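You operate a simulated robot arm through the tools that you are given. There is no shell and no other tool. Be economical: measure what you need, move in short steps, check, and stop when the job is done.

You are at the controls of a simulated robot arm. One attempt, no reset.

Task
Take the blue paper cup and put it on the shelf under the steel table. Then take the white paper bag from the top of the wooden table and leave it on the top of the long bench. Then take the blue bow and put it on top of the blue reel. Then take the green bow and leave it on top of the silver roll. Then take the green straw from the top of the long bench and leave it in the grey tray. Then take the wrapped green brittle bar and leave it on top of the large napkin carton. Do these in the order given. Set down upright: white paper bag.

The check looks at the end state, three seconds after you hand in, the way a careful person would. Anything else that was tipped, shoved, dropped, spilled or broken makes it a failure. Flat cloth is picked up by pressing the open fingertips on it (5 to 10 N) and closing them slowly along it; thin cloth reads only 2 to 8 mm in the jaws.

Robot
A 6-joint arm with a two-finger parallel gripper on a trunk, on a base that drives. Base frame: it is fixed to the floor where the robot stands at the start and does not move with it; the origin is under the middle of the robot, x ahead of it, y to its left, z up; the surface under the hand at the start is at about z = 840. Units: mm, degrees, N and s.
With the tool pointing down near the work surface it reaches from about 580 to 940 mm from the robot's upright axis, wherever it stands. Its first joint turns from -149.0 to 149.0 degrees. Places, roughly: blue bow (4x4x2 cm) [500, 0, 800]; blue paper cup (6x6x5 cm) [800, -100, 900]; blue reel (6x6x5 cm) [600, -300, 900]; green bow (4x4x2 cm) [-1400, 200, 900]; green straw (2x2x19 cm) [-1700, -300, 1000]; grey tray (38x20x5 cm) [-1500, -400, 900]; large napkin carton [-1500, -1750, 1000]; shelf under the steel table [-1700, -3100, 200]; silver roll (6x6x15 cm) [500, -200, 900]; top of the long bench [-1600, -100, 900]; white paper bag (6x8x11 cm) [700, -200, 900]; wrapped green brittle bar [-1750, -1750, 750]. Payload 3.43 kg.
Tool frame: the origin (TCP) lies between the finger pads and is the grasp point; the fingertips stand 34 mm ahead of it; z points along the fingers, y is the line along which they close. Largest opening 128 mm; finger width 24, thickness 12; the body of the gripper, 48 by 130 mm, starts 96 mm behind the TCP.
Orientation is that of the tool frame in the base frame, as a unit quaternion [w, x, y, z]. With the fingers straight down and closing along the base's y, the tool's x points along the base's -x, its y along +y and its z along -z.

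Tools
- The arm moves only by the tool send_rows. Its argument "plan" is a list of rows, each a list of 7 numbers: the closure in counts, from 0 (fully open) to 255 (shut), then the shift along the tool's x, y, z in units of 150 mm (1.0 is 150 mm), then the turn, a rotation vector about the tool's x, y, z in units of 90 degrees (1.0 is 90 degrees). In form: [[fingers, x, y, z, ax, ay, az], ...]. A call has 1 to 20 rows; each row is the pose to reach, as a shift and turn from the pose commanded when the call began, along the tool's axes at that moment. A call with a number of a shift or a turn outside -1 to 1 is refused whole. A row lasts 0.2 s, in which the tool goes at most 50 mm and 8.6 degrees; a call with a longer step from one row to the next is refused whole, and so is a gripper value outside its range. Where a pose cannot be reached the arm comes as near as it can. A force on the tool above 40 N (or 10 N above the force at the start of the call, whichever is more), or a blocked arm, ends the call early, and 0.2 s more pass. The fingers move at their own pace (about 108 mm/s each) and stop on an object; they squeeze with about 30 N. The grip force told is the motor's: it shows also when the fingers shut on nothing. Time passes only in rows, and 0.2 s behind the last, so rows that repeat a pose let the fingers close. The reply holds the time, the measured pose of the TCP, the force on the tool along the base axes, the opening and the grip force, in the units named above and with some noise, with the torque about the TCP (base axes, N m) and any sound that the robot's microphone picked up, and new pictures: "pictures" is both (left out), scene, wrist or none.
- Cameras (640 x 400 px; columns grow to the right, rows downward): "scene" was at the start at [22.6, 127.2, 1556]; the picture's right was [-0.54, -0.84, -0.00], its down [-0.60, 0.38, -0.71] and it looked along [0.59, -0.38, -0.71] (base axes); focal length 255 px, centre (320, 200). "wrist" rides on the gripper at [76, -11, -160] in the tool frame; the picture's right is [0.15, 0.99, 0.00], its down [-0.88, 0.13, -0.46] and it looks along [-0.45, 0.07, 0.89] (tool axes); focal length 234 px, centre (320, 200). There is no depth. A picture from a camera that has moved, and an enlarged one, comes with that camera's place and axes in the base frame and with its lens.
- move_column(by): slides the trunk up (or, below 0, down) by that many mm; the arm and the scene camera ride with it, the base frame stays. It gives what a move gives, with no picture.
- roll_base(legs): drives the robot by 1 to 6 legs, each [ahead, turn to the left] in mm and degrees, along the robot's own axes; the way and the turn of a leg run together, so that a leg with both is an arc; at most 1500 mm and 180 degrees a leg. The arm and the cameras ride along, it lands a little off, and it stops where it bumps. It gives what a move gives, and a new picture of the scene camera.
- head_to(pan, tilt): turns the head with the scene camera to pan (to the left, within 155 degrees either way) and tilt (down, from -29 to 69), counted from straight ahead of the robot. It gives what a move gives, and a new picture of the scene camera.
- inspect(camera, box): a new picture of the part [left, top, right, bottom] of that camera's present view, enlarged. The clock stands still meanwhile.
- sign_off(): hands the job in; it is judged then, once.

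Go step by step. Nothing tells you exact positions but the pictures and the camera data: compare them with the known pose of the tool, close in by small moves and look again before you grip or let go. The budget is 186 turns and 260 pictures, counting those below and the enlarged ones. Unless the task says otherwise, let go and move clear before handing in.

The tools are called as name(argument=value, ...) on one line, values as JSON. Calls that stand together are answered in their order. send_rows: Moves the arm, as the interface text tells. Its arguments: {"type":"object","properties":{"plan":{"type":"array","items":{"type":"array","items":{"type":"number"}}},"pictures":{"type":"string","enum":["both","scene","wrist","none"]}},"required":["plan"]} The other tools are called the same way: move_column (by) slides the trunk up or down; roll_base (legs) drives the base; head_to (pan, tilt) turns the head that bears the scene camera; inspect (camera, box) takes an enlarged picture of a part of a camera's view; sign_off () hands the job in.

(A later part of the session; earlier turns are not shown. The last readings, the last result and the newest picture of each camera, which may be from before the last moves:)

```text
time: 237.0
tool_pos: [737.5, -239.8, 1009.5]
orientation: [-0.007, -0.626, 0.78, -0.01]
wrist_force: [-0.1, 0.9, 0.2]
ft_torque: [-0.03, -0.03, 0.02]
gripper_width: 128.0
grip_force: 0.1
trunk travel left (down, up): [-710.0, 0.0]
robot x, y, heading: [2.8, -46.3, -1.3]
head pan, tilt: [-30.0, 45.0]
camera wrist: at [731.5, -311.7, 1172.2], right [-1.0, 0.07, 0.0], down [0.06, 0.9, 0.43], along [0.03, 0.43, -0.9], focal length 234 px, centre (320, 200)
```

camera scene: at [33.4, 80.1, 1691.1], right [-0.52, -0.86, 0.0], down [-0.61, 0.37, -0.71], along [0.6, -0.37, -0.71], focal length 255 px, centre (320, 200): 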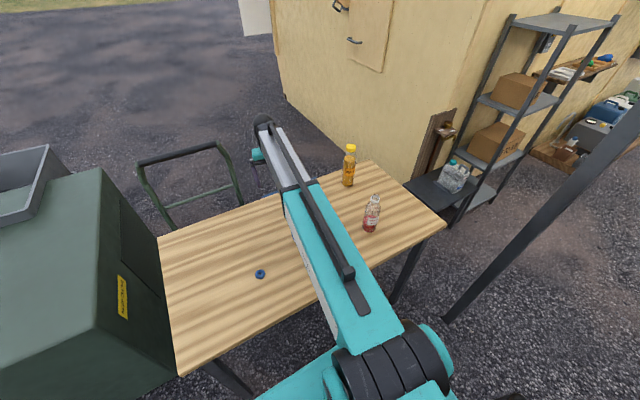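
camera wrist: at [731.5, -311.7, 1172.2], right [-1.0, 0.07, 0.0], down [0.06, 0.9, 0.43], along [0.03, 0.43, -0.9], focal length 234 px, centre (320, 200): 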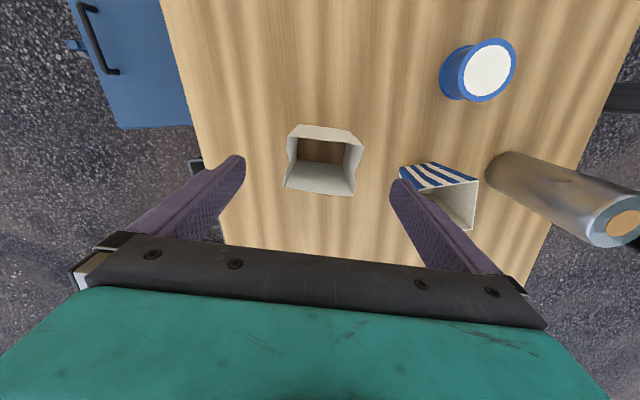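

send_rows(plan=[[46, 0, 0, 0.1, 0, -0.015, 0], [46, 0, 0, 0.25, 0, -0.015, 0], [46, 0, 0, 0.4, 0, -0.015, 0], [46, 0, 0, 0.4, 0, -0.015, 0]], pictures="wrist")

```text
time: 238.0
tool_pos: [736.9, -242.1, 949.9]
orientation: [0.002, -0.626, 0.78, -0.003]
wrist_force: [-0.5, 0.3, 0.1]
ft_torque: [-0.02, -0.01, 0.0]
gripper_width: 105.0
grip_force: 0.0
trunk travel left (down, up): [-710.0, 0.0]
robot x, y, heading: [5.6, -47.1, -1.2]
head pan, tilt: [-30.0, 45.0]
camera wrist: at [731.0, -317.8, 1110.4], right [-1.0, 0.07, -0.01], down [0.06, 0.89, 0.46], along [0.04, 0.45, -0.89], focal length 234 px, centre (320, 200)
```

wrist: 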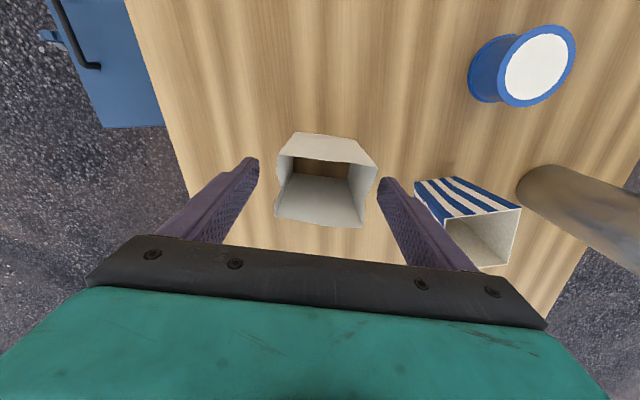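

send_rows(plan=[[46, 0, 0.02, 0.1, 0, 0, 0], [46, 0, 0.02, 0.2, 0, 0, 0], [46, 0, 0.02, 0.3, 0, 0, 0], [46, 0, 0.02, 0.42, 0, 0, 0], [46, 0, 0.02, 0.42, 0, 0, 0]], pictures="wrist")

```text
time: 239.2
tool_pos: [734.0, -240.4, 886.3]
orientation: [0.001, -0.626, 0.78, -0.002]
wrist_force: [-0.5, -0.9, 0.4]
ft_torque: [-0.02, -0.01, -0.01]
gripper_width: 104.7
grip_force: 0.0
trunk travel left (down, up): [-710.0, 0.0]
robot x, y, heading: [5.8, -50.2, -1.2]
head pan, tilt: [-30.0, 45.0]
camera wrist: at [728.4, -316.8, 1047.4], right [-1.0, 0.07, -0.01], down [0.06, 0.89, 0.46], along [0.04, 0.45, -0.89], focal length 234 px, centre (320, 200)
```

wrist: 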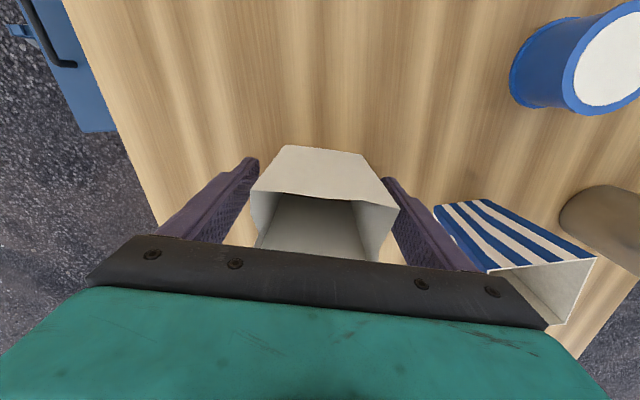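

send_rows(plan=[[80, 0, 0, 0, 0, 0, 0], [110, 0, 0, 0, 0, 0, 0], [140, 0, 0, 0, 0, 0, 0], [200, 0, 0, 0, 0, 0, 0], [200, 0, 0, 0, 0, 0, 0]], pictures="wrist")

```text
time: 240.4
tool_pos: [735.6, -240.6, 887.1]
orientation: [0.001, -0.627, 0.779, -0.002]
wrist_force: [-0.4, 0.5, 0.0]
ft_torque: [-0.02, 0.02, -0.03]
gripper_width: 74.6
grip_force: 30.2
trunk travel left (down, up): [-710.0, 0.0]
robot x, y, heading: [4.2, -50.8, -1.2]
head pan, tilt: [-30.0, 45.0]
camera wrist: at [728.5, -316.9, 1047.7], right [-1.0, 0.07, -0.01], down [0.06, 0.89, 0.46], along [0.04, 0.45, -0.89], focal length 234 px, centre (320, 200)
```

wrist: 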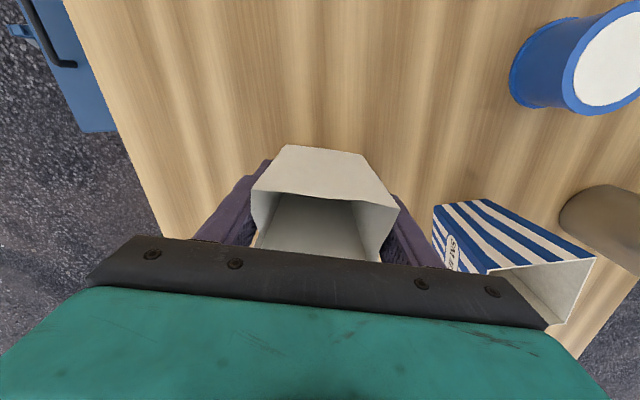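

send_rows(plan=[[255, 0, 0, -0.03, 0, 0, 0], [255, 0, 0, -0.08, 0, 0, 0], [255, 0, 0, -0.14, 0, 0, 0], [255, 0, 0, -0.22, 0, 0, 0], [255, 0, 0, -0.3, 0, 0, 0], [255, 0, 0, -0.4, 0, 0, 0], [255, 0, 0, -0.5, 0, 0, 0], [255, 0, 0, -0.6, 0, 0, 0], [255, 0, 0, -0.7, 0, 0, 0], [255, 0, 0, -0.8, 0, 0, 0], [255, 0, 0, -0.9, 0, 0, 0], [255, 0, 0, -1.0, 0, 0, 0], [255, 0, 0, -1.0, 0, 0, 0]], pictures="wrist")

```text
time: 243.2
tool_pos: [734.2, -240.8, 1036.6]
orientation: [0.002, -0.626, 0.78, -0.002]
wrist_force: [0.1, -0.3, 0.0]
ft_torque: [0.05, 0.06, 0.01]
gripper_width: 74.6
grip_force: 30.3
trunk travel left (down, up): [-710.0, 0.0]
robot x, y, heading: [2.9, -51.6, -1.3]
head pan, tilt: [-30.0, 45.0]
camera wrist: at [727.7, -317.1, 1197.0], right [-1.0, 0.07, -0.01], down [0.06, 0.89, 0.46], along [0.04, 0.45, -0.89], focal length 234 px, centre (320, 200)
```

wrist: 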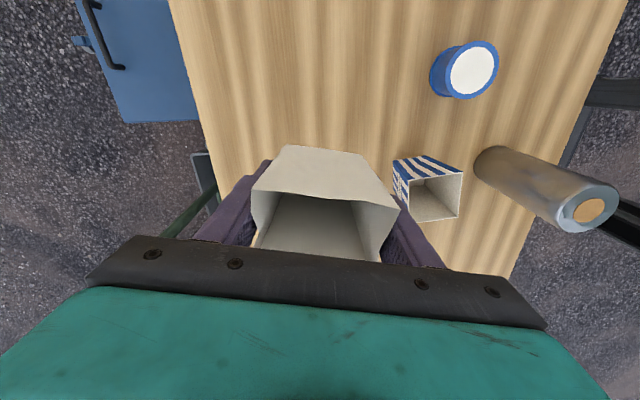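

The bag is held. I'll raise it higher so it clears the roll before backing off.

send_rows(plan=[[255, 0, 0, -0.1, 0, 0, 0], [255, 0, 0, -0.2, 0, 0, 0], [255, 0, 0, -0.3, 0, 0, 0], [255, 0, 0, -0.4, 0, 0, 0], [255, 0, 0, -0.5, 0, 0, 0], [255, 0, 0, -0.6, 0, 0, 0], [255, 0, 0, -0.6, 0, 0, 0]], pictures="none")

```text
time: 244.8
tool_pos: [733.0, -240.0, 1127.0]
orientation: [0.002, -0.627, 0.779, -0.002]
wrist_force: [0.7, -0.5, -0.3]
ft_torque: [-0.02, -0.01, -0.02]
gripper_width: 74.6
grip_force: 30.2
trunk travel left (down, up): [-710.0, 0.0]
robot x, y, heading: [1.4, -52.1, -1.1]
head pan, tilt: [-30.0, 45.0]
```

roll_base(legs=[[-250, 0], [-180, 0]])

roll_base(legs=[[0, 15], [0, 15], [0, 15], [0, 15], [0, 15], [0, 15]])

roll_base(legs=[[0, 15], [0, 15], [0, 15], [0, 15], [0, 15], [0, 15]])

head_to(pan=20, tilt=45)

```text
time: 248.0
tool_pos: [308.8, -231.2, 1127.4]
orientation: [0.003, -0.627, 0.779, -0.002]
wrist_force: [-0.3, -0.6, -1.5]
ft_torque: [-0.04, -0.03, 0.01]
gripper_width: 74.3
grip_force: 29.9
trunk travel left (down, up): [-710.0, 0.0]
robot x, y, heading: [-420.5, -43.4, -0.8]
head pan, tilt: [-30.0, 45.0]
camera scene: at [-395.1, 87.9, 1691.2], right [-0.51, -0.86, 0.0], down [-0.61, 0.36, -0.71], along [0.61, -0.36, -0.71], focal length 255 px, centre (320, 200)
```

scene: 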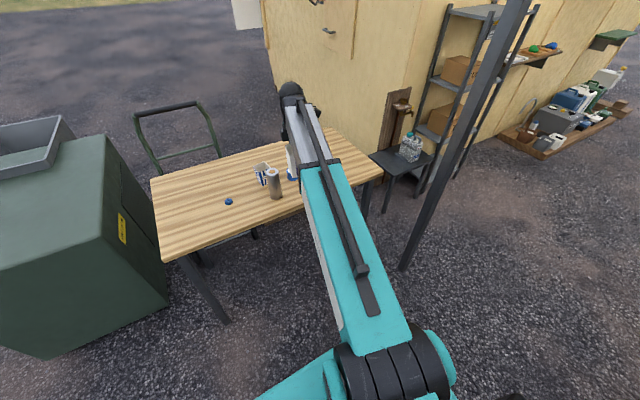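

```text
time: 255.2
tool_pos: [-229.2, 688.3, 1127.1]
orientation: [-0.003, 0.994, -0.108, 0.0]
wrist_force: [-0.1, 0.3, -0.5]
ft_torque: [-0.02, 0.08, 0.0]
gripper_width: 74.7
grip_force: 30.3
trunk travel left (down, up): [-710.0, 0.0]
robot x, y, heading: [-452.4, -42.5, 88.1]
head pan, tilt: [-30.0, 45.0]
camera scene: at [-582.1, -11.9, 1691.2], right [0.85, -0.53, 0.0], down [-0.37, -0.6, -0.71], along [0.37, 0.6, -0.71], focal length 255 px, centre (320, 200)
```

scene: 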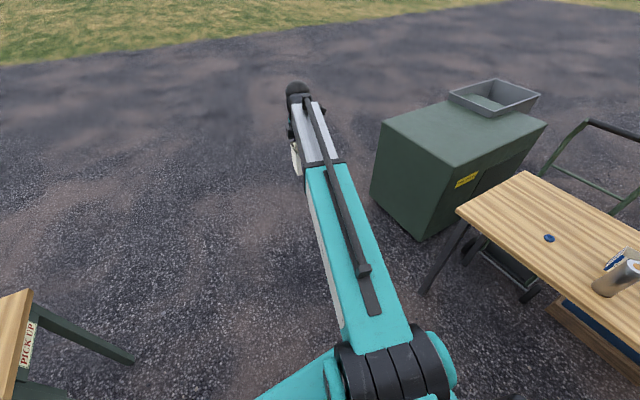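

```text
time: 262.3
tool_pos: [-1182.4, 182.9, 1126.0]
orientation: [-0.002, 0.78, 0.626, -0.001]
wrist_force: [0.1, -0.6, -1.4]
ft_torque: [-0.01, -0.06, -0.02]
gripper_width: 74.3
grip_force: 29.9
trunk travel left (down, up): [-710.0, 0.0]
robot x, y, heading: [-451.8, -68.4, 177.5]
head pan, tilt: [-30.0, 45.0]
camera scene: at [-486.2, -200.2, 1691.1], right [0.54, 0.84, 0.0], down [0.6, -0.38, -0.71], along [-0.6, 0.38, -0.71], focal length 255 px, centre (320, 200)
```

scene: 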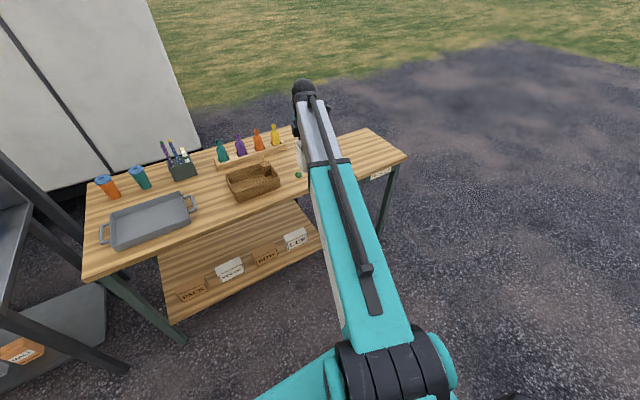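

```text
time: 263.5
tool_pos: [-1180.9, 184.2, 1127.5]
orientation: [-0.002, 0.779, 0.627, -0.001]
wrist_force: [-0.5, -0.1, -0.6]
ft_torque: [-0.02, 0.02, -0.01]
gripper_width: 74.5
grip_force: 30.1
trunk travel left (down, up): [-710.0, 0.0]
robot x, y, heading: [-454.6, -73.3, 177.8]
head pan, tilt: [20.0, 45.0]
camera scene: at [-493.7, -267.6, 1691.1], right [-0.3, 0.95, 0.0], down [0.67, 0.21, -0.71], along [-0.67, -0.21, -0.71], focal length 255 px, centre (320, 200)
```

scene: 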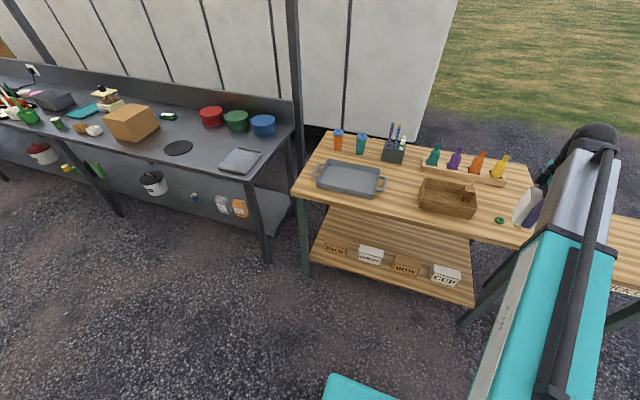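

inspect(camera="scene", box=[290, 110, 550, 250])

inspect(camera="scene", box=[360, 110, 440, 170])

```text
2.46 times, centred on (420, 180) of scene
camera zoom: at [-493.7, -267.6, 1691.1], right [-0.3, 0.95, 0.0], down [0.67, 0.21, -0.71], along [-0.67, -0.21, -0.71], focal length 627 px, centre (74, 249)
```

zoom: 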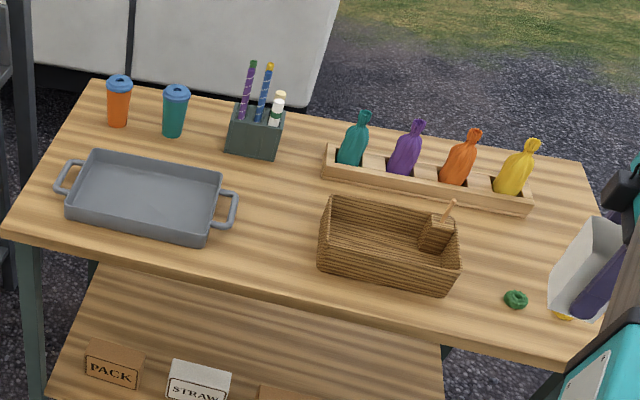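

```text
6.67 times, centred on (400, 140) of scene
camera zoom: at [-493.7, -267.6, 1691.1], right [-0.3, 0.95, 0.0], down [0.67, 0.21, -0.71], along [-0.67, -0.21, -0.71], focal length 1698 px, centre (-213, 600)
```

zoom: 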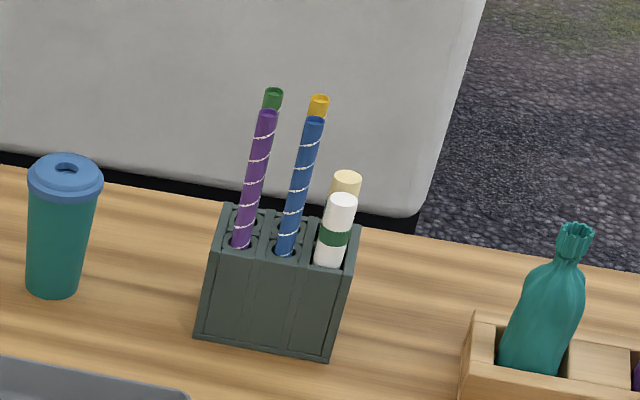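

The gap between the tray and basket at about (-1335,-165) is free for the bag. I'll turn and drive there.

roll_base(legs=[[0, 12], [0, 11], [120, 0]])

inspect(camera="wrist", box=[0, 0, 640, 400])

```text
time: 266.7
tool_pos: [-1337.7, -168.2, 1125.2]
orientation: [-0.002, 0.637, 0.771, -0.002]
wrist_force: [-0.7, 0.2, -1.4]
ft_torque: [-0.01, 0.0, 0.0]
gripper_width: 74.4
grip_force: 29.7
trunk travel left (down, up): [-710.0, 0.0]
robot x, y, heading: [-572.4, -115.8, -159.7]
head pan, tilt: [20.0, 45.0]
camera scene: at [-529.0, -314.1, 1691.1], right [-0.65, 0.76, 0.0], down [0.54, 0.46, -0.71], along [-0.54, -0.46, -0.71], focal length 255 px, centre (320, 200)
```

scene: 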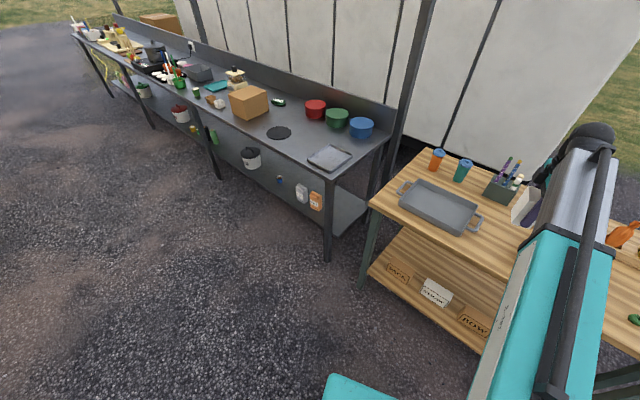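

```text
1.00 times, centred on (320, 200) of wrist (not enlarged: the box is as wide or as high as the picture)
camera zoom: at [-1362.1, -96.8, 1287.0], right [0.94, 0.33, 0.0], down [0.3, -0.84, 0.46], along [0.15, -0.43, -0.89], focal length 234 px, centre (320, 200)
```

zoom: 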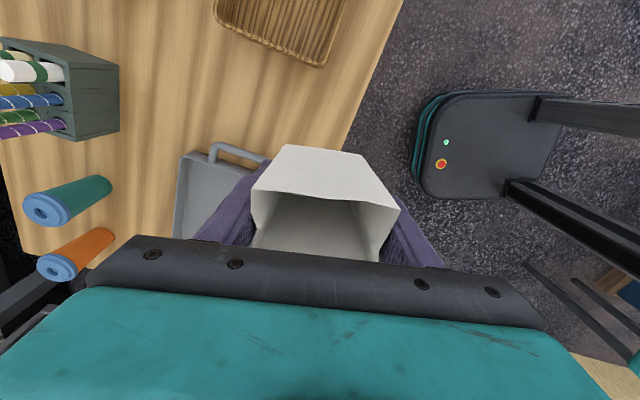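

Bench top is at about z=860, with its edge at x≈-1287. I'll shift the bag further in and lower it.

send_rows(plan=[[255, 0.05, -0.12, 0, 0, 0, 0], [255, 0.1, -0.25, 0.05, 0, 0, 0], [255, 0.1, -0.25, 0.15, 0, 0, 0], [255, 0.1, -0.25, 0.25, 0, 0, 0], [255, 0.1, -0.25, 0.35, 0, 0, 0], [255, 0.1, -0.25, 0.45, 0, 0, 0], [255, 0.1, -0.25, 0.55, 0, 0, 0], [255, 0.1, -0.25, 0.65, 0, 0, 0], [255, 0.1, -0.25, 0.75, 0, 0, 0], [255, 0.1, -0.25, 0.85, 0, 0, 0], [255, 0.1, -0.25, 0.85, 0, 0, 0]], pictures="both")

```text
time: 269.1
tool_pos: [-1376.5, -161.7, 998.9]
orientation: [-0.002, 0.637, 0.771, -0.002]
wrist_force: [0.4, -0.6, -1.1]
ft_torque: [0.0, 0.02, 0.02]
gripper_width: 74.3
grip_force: 29.7
trunk travel left (down, up): [-710.0, 0.0]
robot x, y, heading: [-563.7, -121.2, -159.7]
head pan, tilt: [20.0, 45.0]
camera scene: at [-527.7, -313.4, 1691.1], right [-0.65, 0.76, 0.0], down [0.54, 0.46, -0.71], along [-0.54, -0.46, -0.71], focal length 255 px, centre (320, 200)
camera wrist: at [-1401.3, -88.7, 1159.6], right [0.94, 0.33, -0.01], down [0.3, -0.84, 0.46], along [0.15, -0.43, -0.89], focal length 234 px, centre (320, 200)
```

scene: 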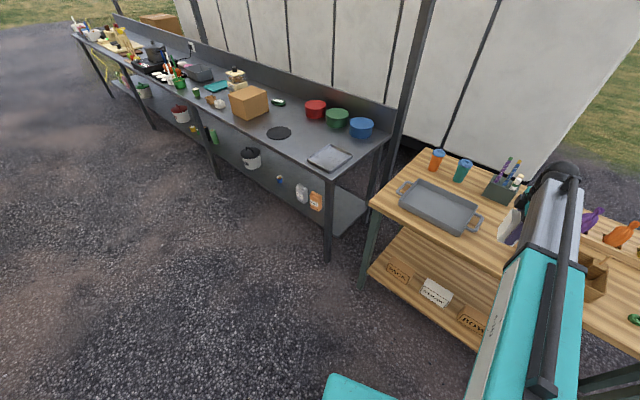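
wrist: 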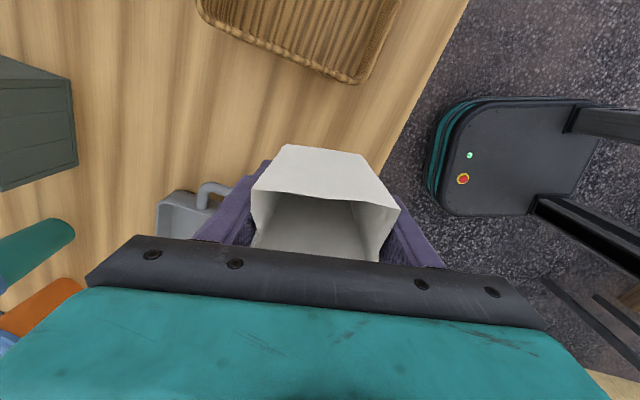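

send_rows(plan=[[255, 0, 0, 0.1, 0, 0, 0], [255, 0, 0, 0.2, 0, 0, 0], [255, 0, 0, 0.3, 0, 0, 0], [255, 0, 0, 0.4, 0, 0, 0], [255, 0, 0, 0.48, 0, 0, 0], [255, 0, 0, 0.48, 0, 0, 0]], pictures="wrist")

send_rows(plan=[[255, 0, 0, 0.012, 0, 0, 0], [255, 0, 0, 0.024, 0, 0, 0], [255, 0, 0, 0.036, 0, 0, 0], [255, 0, 0, 0.048, 0, 0, 0], [255, 0, 0, 0.06, 0, 0, 0], [255, 0, 0, 0.072, 0, 0, 0], [255, 0, 0, 0.084, 0, 0, 0]], pictures="none")

```text
time: 270.5
tool_pos: [-1377.5, -162.3, 925.6]
orientation: [-0.003, 0.637, 0.771, -0.002]
wrist_force: [-0.5, 0.1, 0.2]
ft_torque: [0.01, 0.01, 0.01]
gripper_width: 74.4
grip_force: 30.0
trunk travel left (down, up): [-710.0, 0.0]
robot x, y, heading: [-566.8, -118.3, -159.5]
head pan, tilt: [20.0, 45.0]
camera wrist: at [-1401.9, -90.0, 1086.5], right [0.94, 0.33, -0.01], down [0.3, -0.84, 0.46], along [0.15, -0.43, -0.89], focal length 234 px, centre (320, 200)
```

wrist: 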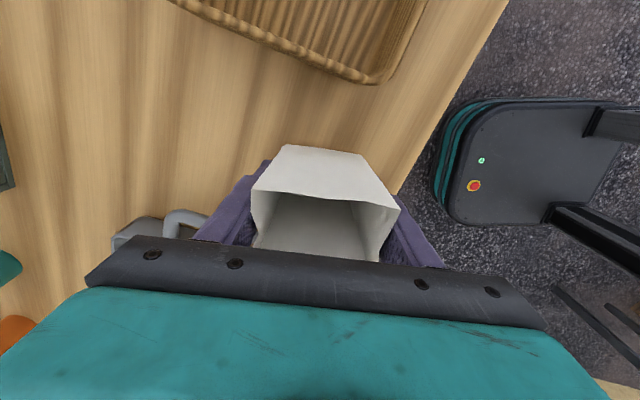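

```text
time: 272.1
tool_pos: [-1376.8, -161.8, 915.6]
orientation: [-0.003, 0.637, 0.771, -0.002]
wrist_force: [0.4, -0.4, -1.0]
ft_torque: [0.06, 0.01, -0.02]
gripper_width: 74.5
grip_force: 30.1
trunk travel left (down, up): [-710.0, 0.0]
robot x, y, heading: [-565.1, -115.0, -159.9]
head pan, tilt: [20.0, 45.0]
```

send_rows(plan=[[255, 0, 0, 0.012, 0, 0, 0], [255, 0, 0, 0.024, 0, 0, 0], [255, 0, 0, 0.036, 0, 0, 0], [255, 0, 0, 0.048, 0, 0, 0], [255, 0, 0, 0.06, 0, 0, 0]], pictures="none")

```text
time: 273.3
tool_pos: [-1377.9, -161.1, 906.7]
orientation: [-0.002, 0.637, 0.771, -0.002]
wrist_force: [-1.3, 0.7, 7.9]
ft_torque: [0.08, -0.22, 0.01]
gripper_width: 74.4
grip_force: 29.8
trunk travel left (down, up): [-710.0, 0.0]
robot x, y, heading: [-565.2, -116.0, -159.8]
head pan, tilt: [20.0, 45.0]
```

Contact at z≈906 with about 8 N. Releasing slowly.

send_rows(plan=[[104, 0, 0, 0, 0, 0, 0], [90, 0, 0, 0, 0, 0, 0], [70, 0, 0, 0, 0, 0, 0], [46, 0, 0, 0, 0, 0, 0], [40, 0, 0, 0, 0, 0, 0]], pictures="wrist")

send_rows(plan=[[40, 0, 0, -0.1, 0, 0, 0], [40, 0, 0, -0.25, 0, 0, 0], [40, 0, 0, -0.4, 0, 0, 0], [40, 0, 0, -0.6, 0, 0, 0], [40, 0, 0, -0.8, 0, 0, 0], [40, 0, 0, -1.0, 0, 0, 0], [40, 0, 0, -1.0, 0, 0, 0]], pictures="wrist")

```text
time: 274.5
tool_pos: [-1378.1, -161.4, 904.9]
orientation: [-0.002, 0.637, 0.771, -0.001]
wrist_force: [0.1, 0.2, 0.0]
ft_torque: [0.02, -0.01, 0.04]
gripper_width: 108.0
grip_force: 0.0
trunk travel left (down, up): [-710.0, 0.0]
robot x, y, heading: [-564.5, -115.7, -159.5]
head pan, tilt: [20.0, 45.0]
camera wrist: at [-1402.4, -89.1, 1066.1], right [0.94, 0.33, -0.01], down [0.3, -0.84, 0.46], along [0.15, -0.43, -0.89], focal length 234 px, centre (320, 200)
```

wrist: 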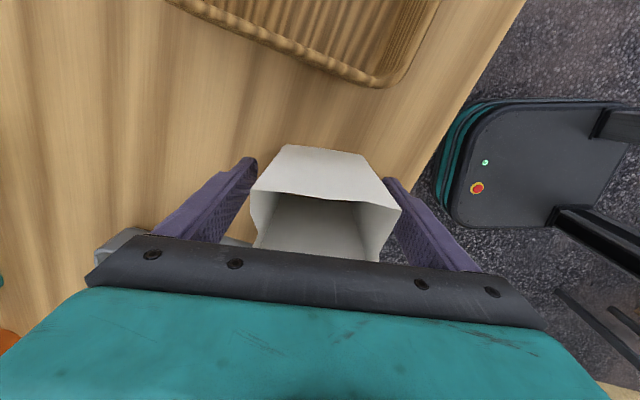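

```text
time: 276.1
tool_pos: [-1377.9, -161.4, 1054.5]
orientation: [-0.002, 0.636, 0.771, -0.002]
wrist_force: [0.4, -0.2, 0.0]
ft_torque: [-0.02, -0.01, 0.01]
gripper_width: 108.0
grip_force: 0.1
trunk travel left (down, up): [-710.0, 0.0]
robot x, y, heading: [-564.4, -116.8, -159.6]
head pan, tilt: [20.0, 45.0]
camera wrist: at [-1402.4, -89.0, 1215.9], right [0.94, 0.33, -0.01], down [0.3, -0.84, 0.46], along [0.15, -0.43, -0.89], focal length 234 px, centre (320, 200)
```

wrist: 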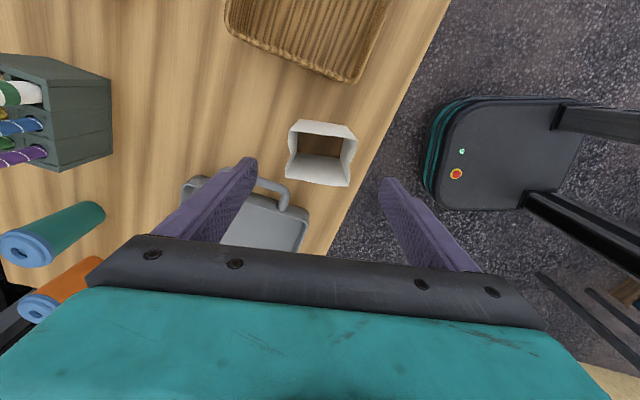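

The bag stands upright on the bench. Next is the blue bow, so I'm driving back to the wooden table.

roll_base(legs=[[-150, 0], [0, 30], [0, 30], [0, 30], [0, 30], [0, 30]])

```text
time: 287.3
tool_pos: [283.4, -454.3, 1055.3]
orientation: [0.002, -0.567, 0.824, -0.003]
wrist_force: [-0.3, 0.5, 0.7]
ft_torque: [0.02, -0.03, -0.01]
gripper_width: 108.1
grip_force: 0.0
trunk travel left (down, up): [-710.0, 0.0]
robot x, y, heading: [-420.4, -23.7, -11.4]
head pan, tilt: [20.0, 45.0]
camera scene: at [-352.0, 164.4, 1691.3], right [0.15, -0.99, 0.0], down [-0.7, -0.1, -0.71], along [0.7, 0.1, -0.71], focal length 255 px, centre (320, 200)
```

scene: 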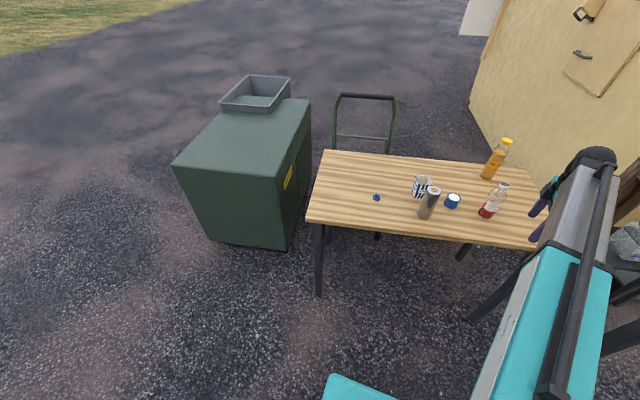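

roll_base(legs=[[0, 12], [255, 0]])

head_to(pan=5, tilt=55)

inspect(camera="wrist", box=[0, 0, 640, 400])

```text
time: 290.3
tool_pos: [615.7, -300.8, 1052.7]
orientation: [0.001, -0.647, 0.762, -0.001]
wrist_force: [0.4, 0.1, -0.6]
ft_torque: [0.02, 0.04, 0.01]
gripper_width: 108.0
grip_force: 0.0
trunk travel left (down, up): [-710.0, 0.0]
robot x, y, heading: [-161.9, -20.3, -0.3]
head pan, tilt: [20.0, 45.0]
camera scene: at [-129.3, 174.6, 1691.1], right [0.34, -0.94, 0.0], down [-0.67, -0.24, -0.71], along [0.66, 0.24, -0.71], focal length 255 px, centre (320, 200)
```

scene: 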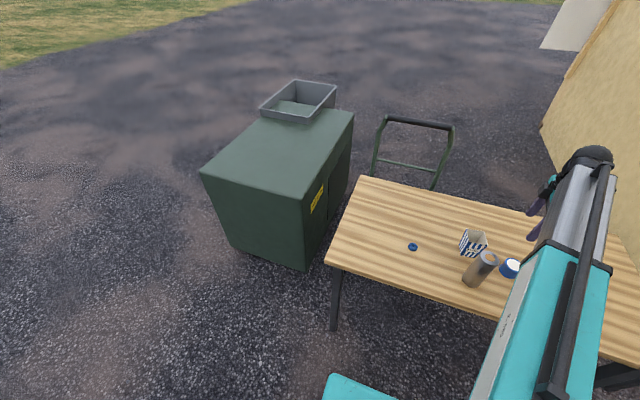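

```text
time: 291.1
tool_pos: [614.3, -301.2, 1055.7]
orientation: [0.002, -0.647, 0.763, -0.002]
wrist_force: [0.6, 0.0, 0.1]
ft_torque: [0.02, -0.01, 0.01]
gripper_width: 107.9
grip_force: 0.1
trunk travel left (down, up): [-710.0, 0.0]
robot x, y, heading: [-160.9, -25.5, -0.3]
head pan, tilt: [5.0, 55.0]
camera scene: at [-135.9, 153.0, 1677.8], right [0.09, -1.0, 0.0], down [-0.82, -0.07, -0.57], along [0.57, 0.05, -0.82], focal length 255 px, centre (320, 200)
```

scene: 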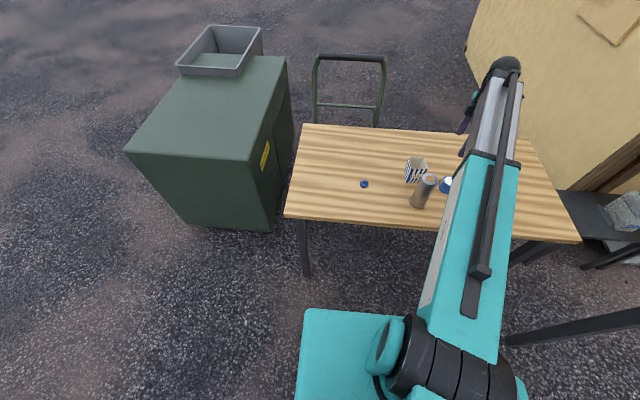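

```text
1.00 times, centred on (320, 200) of wrist (not enlarged: the box is as wide or as high as the picture)
camera zoom: at [612.3, -377.9, 1215.4], right [-1.0, 0.02, -0.01], down [0.01, 0.89, 0.46], along [0.01, 0.46, -0.89], focal length 234 px, centre (320, 200)
```

zoom: 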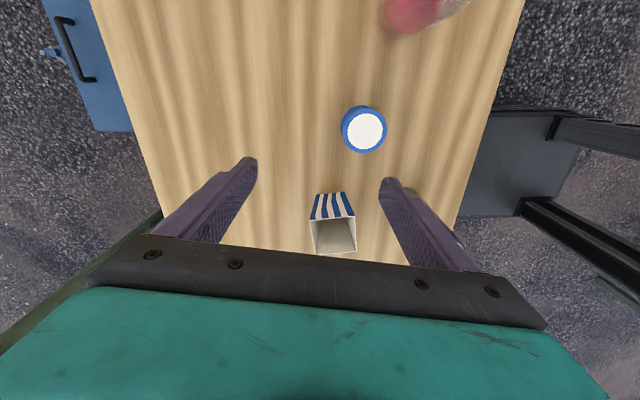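

send_rows(plan=[[40, -0.25, 0.11, 0, 0, 0, 0], [40, -0.5, 0.22, 0, 0, 0, 0], [40, -0.75, 0.33, 0, 0, 0, 0], [40, -1.0, 0.43, 0, 0, 0, 0], [40, -1.0, 0.43, 0, 0, 0, 0]], pictures="none")

send_rows(plan=[[40, -0.25, 0.11, 0, 0, 0, 0], [40, -0.5, 0.22, 0, 0, 0, 0], [40, -0.75, 0.33, 0, 0, 0, 0], [40, -1.0, 0.43, 0, 0, 0, 0], [40, -1.0, 0.43, 0.25, 0, 0, 0], [60, -1.0, 0.43, 0.5, 0, 0, 0], [60, -1.0, 0.43, 0.5, 0, 0, 0]], pictures="wrist")

```text
time: 292.2
tool_pos: [576.3, -143.3, 1055.7]
orientation: [0.002, -0.648, 0.762, -0.001]
wrist_force: [-0.7, -0.2, 0.4]
ft_torque: [-0.01, 0.05, 0.01]
gripper_width: 107.7
grip_force: 0.1
trunk travel left (down, up): [-710.0, 0.0]
robot x, y, heading: [-162.5, -23.9, -0.1]
head pan, tilt: [5.0, 55.0]
```

```text
time: 293.9
tool_pos: [536.8, 15.7, 979.0]
orientation: [0.002, -0.648, 0.762, -0.003]
wrist_force: [-0.7, -0.3, -0.7]
ft_torque: [0.02, -0.01, -0.02]
gripper_width: 97.9
grip_force: 0.1
trunk travel left (down, up): [-710.0, 0.0]
robot x, y, heading: [-161.7, -24.3, -0.2]
head pan, tilt: [5.0, 55.0]
camera wrist: at [535.0, -61.2, 1137.9], right [-1.0, 0.02, -0.01], down [0.01, 0.89, 0.46], along [0.01, 0.45, -0.89], focal length 234 px, centre (320, 200)
```

wrist: 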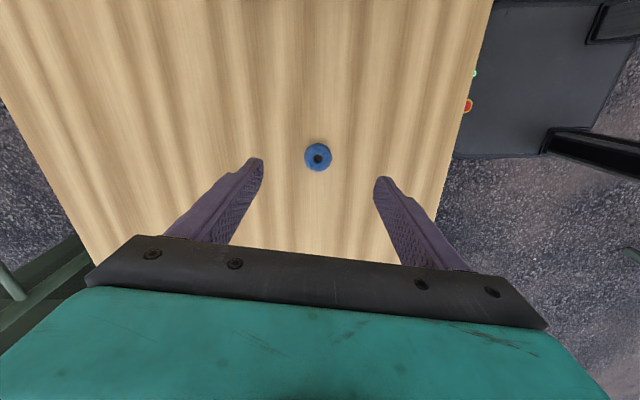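

send_rows(plan=[[90, -0.043, -0.013, 0.15, 0, 0, 0], [100, -0.043, -0.013, 0.35, 0, 0, 0], [100, -0.043, -0.013, 0.52, 0, 0, 0], [100, -0.043, -0.013, 0.62, 0, 0, 0], [100, -0.043, -0.013, 0.67, 0, 0, 0], [100, -0.043, -0.013, 0.67, 0, 0, 0]], pictures="wrist")

```text
time: 295.2
tool_pos: [539.6, 20.5, 879.3]
orientation: [0.001, -0.647, 0.762, -0.002]
wrist_force: [-0.4, 0.6, 0.1]
ft_torque: [0.01, 0.0, -0.03]
gripper_width: 78.0
grip_force: 0.0
trunk travel left (down, up): [-710.0, 0.0]
robot x, y, heading: [-163.6, -22.3, -0.1]
head pan, tilt: [5.0, 55.0]
camera wrist: at [537.5, -55.7, 1038.8], right [-1.0, 0.02, -0.01], down [0.01, 0.89, 0.46], along [0.01, 0.45, -0.89], focal length 234 px, centre (320, 200)
```

wrist: 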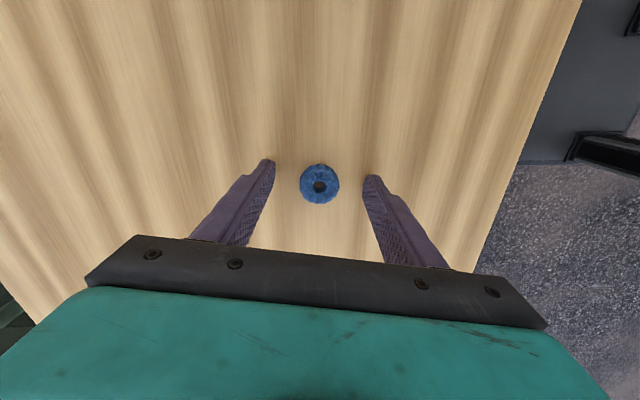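

send_rows(plan=[[100, -0.02, 0, 0.015, 0, 0, 0], [140, -0.02, 0, 0.015, 0, 0, 0], [175, -0.02, 0, 0.015, 0, 0, 0], [255, -0.02, 0, 0.015, 0, 0, 0], [255, -0.02, 0, 0.015, 0, 0, 0], [255, -0.02, 0, 0.015, 0, 0, 0]], pictures="wrist")

```text
time: 296.6
tool_pos: [539.9, 24.7, 877.2]
orientation: [0.001, -0.647, 0.762, -0.002]
wrist_force: [-1.1, 0.0, 0.3]
ft_torque: [0.05, 0.01, 0.0]
gripper_width: 28.2
grip_force: 29.8
trunk travel left (down, up): [-710.0, 0.0]
robot x, y, heading: [-163.6, -24.3, -0.4]
head pan, tilt: [5.0, 55.0]
camera wrist: at [538.1, -52.4, 1037.4], right [-1.0, 0.02, -0.01], down [0.01, 0.89, 0.46], along [0.01, 0.45, -0.89], focal length 234 px, centre (320, 200)
```

wrist: 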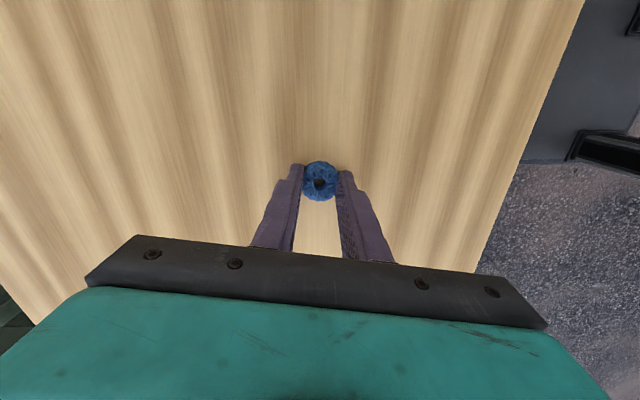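

send_rows(plan=[[255, 0, 0, -0.05, 0, 0, 0], [255, 0, 0, -0.15, 0, 0, 0], [255, 0, 0, -0.3, 0, 0, 0], [255, 0, 0, -0.45, 0, 0, 0], [255, 0, 0, -0.6, 0, 0, 0], [255, 0, 0, -0.8, 0, 0, 0], [255, 0, 0, -1.0, 0, 0, 0], [255, 0, 0, -1.0, 0, 0, 0]], pictures="wrist")

```text
time: 298.4
tool_pos: [537.8, 23.9, 1027.3]
orientation: [0.001, -0.647, 0.762, -0.002]
wrist_force: [-1.0, -0.4, -1.2]
ft_torque: [0.03, 0.02, -0.01]
gripper_width: 28.4
grip_force: 30.2
trunk travel left (down, up): [-710.0, 0.0]
robot x, y, heading: [-161.2, -21.3, -0.2]
head pan, tilt: [5.0, 55.0]
camera wrist: at [536.4, -52.6, 1187.3], right [-1.0, 0.02, -0.01], down [0.01, 0.89, 0.46], along [0.01, 0.45, -0.89], focal length 234 px, centre (320, 200)
```

wrist: 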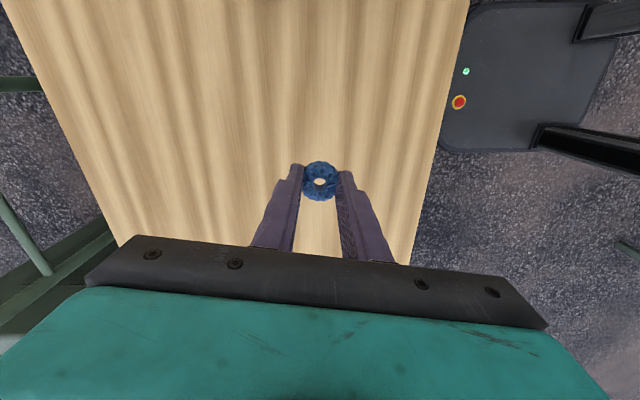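

send_rows(plan=[[255, 0, 0, -0.2, 0, 0, 0], [255, 0.1, -0.02, -0.35, 0, 0, 0], [255, 0.3, -0.07, -0.35, 0, 0, 0], [255, 0.5, -0.11, -0.35, 0, 0, 0], [255, 0.7, -0.15, -0.35, 0, 0, 0], [255, 0.9, -0.2, -0.35, 0, 0, 0], [255, 1.0, -0.22, -0.35, 0, 0, 0], [255, 1.0, -0.22, -0.35, 0, 0, 0]], pictures="none")

send_rows(plan=[[255, 0.2, -0.04, 0, 0, 0, 0], [255, 0.4, -0.09, 0, 0, 0, 0], [255, 0.6, -0.13, 0, 0, 0, 0], [255, 0.8, -0.17, 0, 0, 0, 0], [255, 1.0, -0.22, 0, 0, 0, 0], [255, 1.0, -0.22, 0, 0, 0, 0]], pictures="wrist")

```text
time: 300.2
tool_pos: [546.3, -127.5, 1077.9]
orientation: [0.002, -0.648, 0.762, -0.001]
wrist_force: [-0.5, -0.4, -0.2]
ft_torque: [0.0, 0.03, 0.0]
gripper_width: 28.2
grip_force: 30.1
trunk travel left (down, up): [-710.0, 0.0]
robot x, y, heading: [-159.6, -22.8, -0.2]
head pan, tilt: [5.0, 55.0]
```

```text
time: 301.6
tool_pos: [555.3, -282.0, 1081.0]
orientation: [0.003, -0.648, 0.762, -0.002]
wrist_force: [0.5, 0.2, 0.4]
ft_torque: [-0.03, 0.0, -0.02]
gripper_width: 28.0
grip_force: 30.0
trunk travel left (down, up): [-710.0, 0.0]
robot x, y, heading: [-162.7, -19.6, -0.3]
head pan, tilt: [5.0, 55.0]
camera wrist: at [553.5, -358.0, 1240.9], right [-1.0, 0.01, -0.01], down [0.01, 0.89, 0.46], along [0.01, 0.45, -0.89], focal length 234 px, centre (320, 200)
```

wrist: 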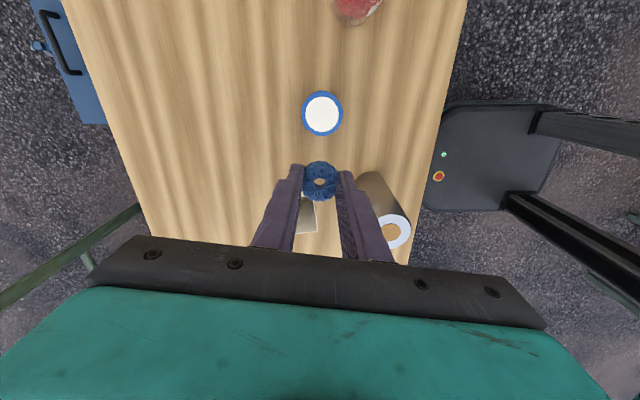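

send_rows(plan=[[255, 0.1, -0.01, 0, 0, 0, 0], [255, 0.226, -0.024, 0.1, 0, 0, 0], [255, 0.226, -0.024, 0.3, 0, 0, 0], [255, 0.226, -0.024, 0.5, 0, 0, 0], [255, 0.226, -0.024, 0.7, 0, 0, 0], [255, 0.226, -0.024, 0.85, 0, 0, 0], [255, 0.226, -0.024, 0.85, 0, 0, 0]], pictures="wrist")

```text
time: 303.2
tool_pos: [553.7, -317.2, 951.4]
orientation: [0.002, -0.648, 0.762, -0.001]
wrist_force: [-0.4, 0.5, 0.6]
ft_torque: [-0.01, -0.04, 0.0]
gripper_width: 28.4
grip_force: 30.4
trunk travel left (down, up): [-710.0, 0.0]
robot x, y, heading: [-162.7, -22.0, -0.1]
head pan, tilt: [5.0, 55.0]
camera wrist: at [552.1, -393.1, 1111.7], right [-1.0, 0.02, -0.01], down [0.01, 0.89, 0.46], along [0.01, 0.46, -0.89], focal length 234 px, centre (320, 200)
```

wrist: 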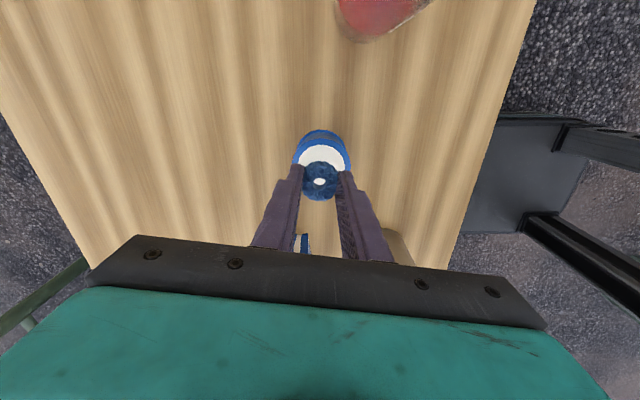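

send_rows(plan=[[255, 0.03, 0, 0.05, 0, 0, 0], [255, 0.03, 0, 0.1, 0, 0, 0], [255, 0.03, 0, 0.13, 0, 0, 0], [255, 0.03, 0, 0.14, 0, 0, 0], [255, 0.03, 0, 0.15, 0, 0, 0], [255, 0.03, 0, 0.16, 0, 0, 0], [255, 0.03, 0, 0.16, 0, 0, 0]], pictures="wrist")

```text
time: 304.9
tool_pos: [554.5, -320.8, 929.0]
orientation: [0.002, -0.648, 0.762, -0.002]
wrist_force: [-0.5, -0.4, 0.2]
ft_torque: [0.02, 0.02, -0.02]
gripper_width: 28.2
grip_force: 30.4
trunk travel left (down, up): [-710.0, 0.0]
robot x, y, heading: [-161.8, -22.0, -0.4]
head pan, tilt: [5.0, 55.0]
camera wrist: at [551.3, -397.1, 1088.6], right [-1.0, 0.02, -0.01], down [0.01, 0.89, 0.46], along [0.01, 0.46, -0.89], focal length 234 px, centre (320, 200)
```

wrist: 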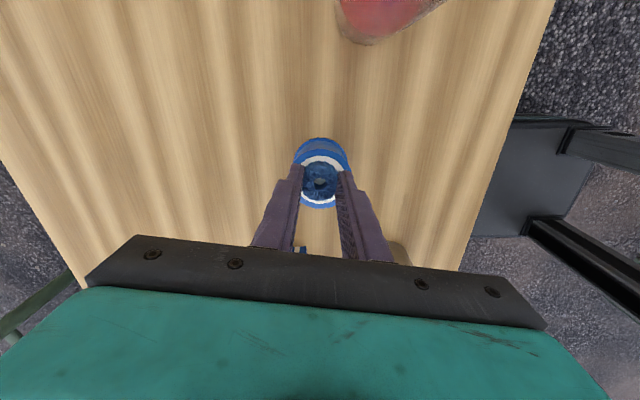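

Well centred on the reel. Lowering to contact.

send_rows(plan=[[255, 0, 0, 0.007, 0, 0, 0], [255, 0, 0, 0.014, 0, 0, 0], [255, 0, 0, 0.021, 0, 0, 0], [255, 0, 0, 0.021, 0, 0, 0]], pictures="none")

```text
time: 305.9
tool_pos: [552.7, -320.4, 925.7]
orientation: [0.002, -0.647, 0.762, -0.003]
wrist_force: [-0.3, 0.2, 0.4]
ft_torque: [0.04, 0.01, 0.01]
gripper_width: 28.1
grip_force: 30.0
trunk travel left (down, up): [-710.0, 0.0]
robot x, y, heading: [-162.0, -22.9, -0.2]
head pan, tilt: [5.0, 55.0]
```

send_rows(plan=[[255, 0, 0, 0.007, 0, 0, 0], [255, 0, 0, 0.014, 0, 0, 0], [255, 0, 0, 0.021, 0, 0, 0], [255, 0, 0, 0.028, 0, 0, 0]], pictures="none")

```text
time: 306.9
tool_pos: [553.5, -319.3, 921.9]
orientation: [0.002, -0.648, 0.762, -0.003]
wrist_force: [3.3, -2.5, 19.5]
ft_torque: [-0.05, -0.07, 0.0]
gripper_width: 28.3
grip_force: 29.9
trunk travel left (down, up): [-710.0, 0.0]
robot x, y, heading: [-166.1, -21.5, -0.3]
head pan, tilt: [5.0, 55.0]
```

send_rows(plan=[[255, 0, 0, -0.008, 0, 0, 0], [255, 0, 0, -0.012, 0, 0, 0], [192, 0, 0, -0.012, 0, 0, 0], [180, 0, 0, -0.012, 0, 0, 0], [160, 0, 0, -0.012, 0, 0, 0], [130, 0, 0, -0.012, 0, 0, 0], [130, 0, 0, -0.012, 0, 0, 0]], pictures="wrist")

send_rows(plan=[[130, 0, 0, -0.08, 0, 0, 0], [130, 0, 0, -0.25, 0, 0, 0], [130, 0, 0, -0.45, 0, 0, 0], [100, 0, 0, -0.7, 0, 0, 0], [100, 0, 0, -1.0, 0, 0, 0], [100, 0, 0, -1.0, 0, 0, 0]], pictures="wrist")

```text
time: 308.4
tool_pos: [553.5, -319.9, 923.3]
orientation: [0.002, -0.648, 0.762, -0.002]
wrist_force: [0.3, -0.6, -0.7]
ft_torque: [0.01, 0.01, 0.01]
gripper_width: 62.9
grip_force: 0.1
trunk travel left (down, up): [-710.0, 0.0]
robot x, y, heading: [-162.8, -24.0, -0.1]
head pan, tilt: [5.0, 55.0]
camera wrist: at [551.2, -396.8, 1083.1], right [-1.0, 0.02, -0.01], down [0.01, 0.89, 0.46], along [0.01, 0.46, -0.89], focal length 234 px, centre (320, 200)
```

wrist: 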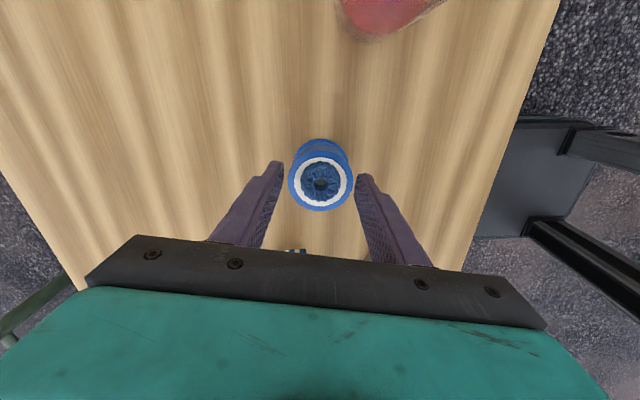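

```text
time: 309.9
tool_pos: [552.1, -322.3, 1072.1]
orientation: [0.002, -0.647, 0.762, -0.002]
wrist_force: [0.2, 0.2, -0.3]
ft_torque: [0.02, 0.01, 0.02]
gripper_width: 77.9
grip_force: 0.1
trunk travel left (down, up): [-710.0, 0.0]
robot x, y, heading: [-162.5, -23.6, -0.1]
head pan, tilt: [5.0, 55.0]
camera wrist: at [550.3, -398.4, 1231.3], right [-1.0, 0.02, -0.01], down [0.01, 0.89, 0.46], along [0.01, 0.46, -0.89], focal length 234 px, centre (320, 200)
```

wrist: 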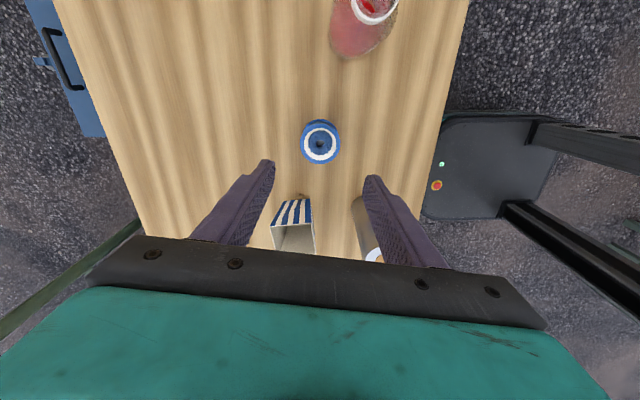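

The blue bow sits on the reel. Now for the green bow on the long bench: I'll back off and turn around.

roll_base(legs=[[-260, 0]])

roll_base(legs=[[0, 30], [0, 30], [0, 30], [0, 30], [0, 30], [0, 30]])

inspect(camera="wrist", box=[0, 0, 640, 400])

```text
time: 311.9
tool_pos: [285.6, -322.3, 1071.1]
orientation: [0.003, -0.647, 0.762, -0.003]
wrist_force: [0.3, -0.4, -1.0]
ft_torque: [-0.01, 0.01, -0.02]
gripper_width: 77.7
grip_force: 0.1
trunk travel left (down, up): [-710.0, 0.0]
robot x, y, heading: [-430.3, -19.8, -0.4]
head pan, tilt: [5.0, 55.0]
camera scene: at [-403.3, 153.9, 1677.7], right [0.08, -1.0, 0.0], down [-0.82, -0.07, -0.57], along [0.57, 0.05, -0.82], focal length 255 px, centre (320, 200)
```

scene: 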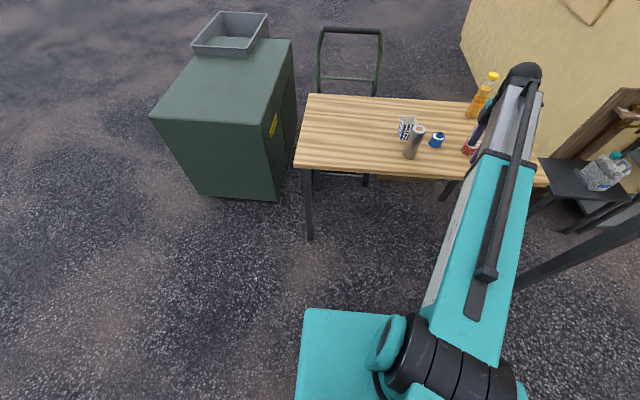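

```text
time: 324.1
tool_pos: [-1150.5, 266.4, 1069.8]
orientation: [0.0, 0.757, 0.653, -0.001]
wrist_force: [-0.1, 1.3, -0.1]
ft_torque: [-0.1, 0.01, 0.0]
gripper_width: 78.0
grip_force: 0.0
trunk travel left (down, up): [-710.0, 0.0]
robot x, y, heading: [-432.1, -75.3, 179.7]
head pan, tilt: [5.0, 55.0]
camera scene: at [-458.3, -252.4, 1678.0], right [-0.08, 1.0, 0.0], down [0.82, 0.07, -0.57], along [-0.57, -0.05, -0.82], focal length 255 px, centre (320, 200)
```

scene: 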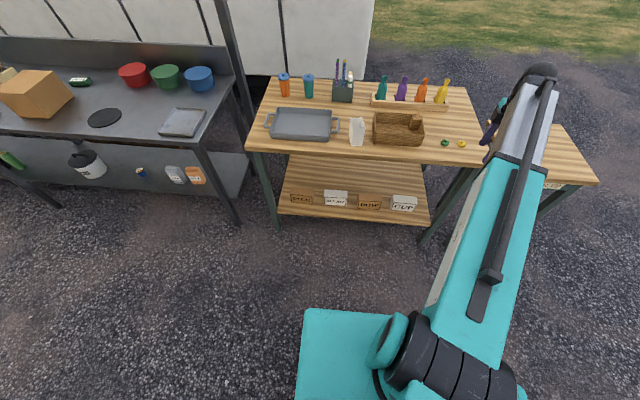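

```text
1.00 times, centred on (320, 200) of wrist (not enlarged: the box is as wide or as high as the picture)
camera zoom: at [-1150.0, 342.5, 1230.6], right [1.0, 0.0, -0.01], down [0.0, -0.89, 0.46], along [0.0, -0.46, -0.89], focal length 234 px, centre (320, 200)
```

zoom: 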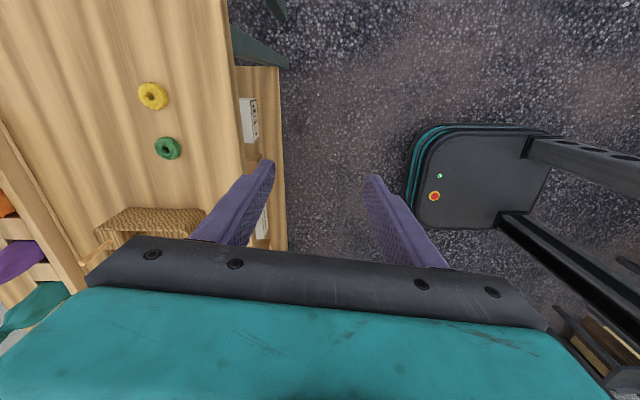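

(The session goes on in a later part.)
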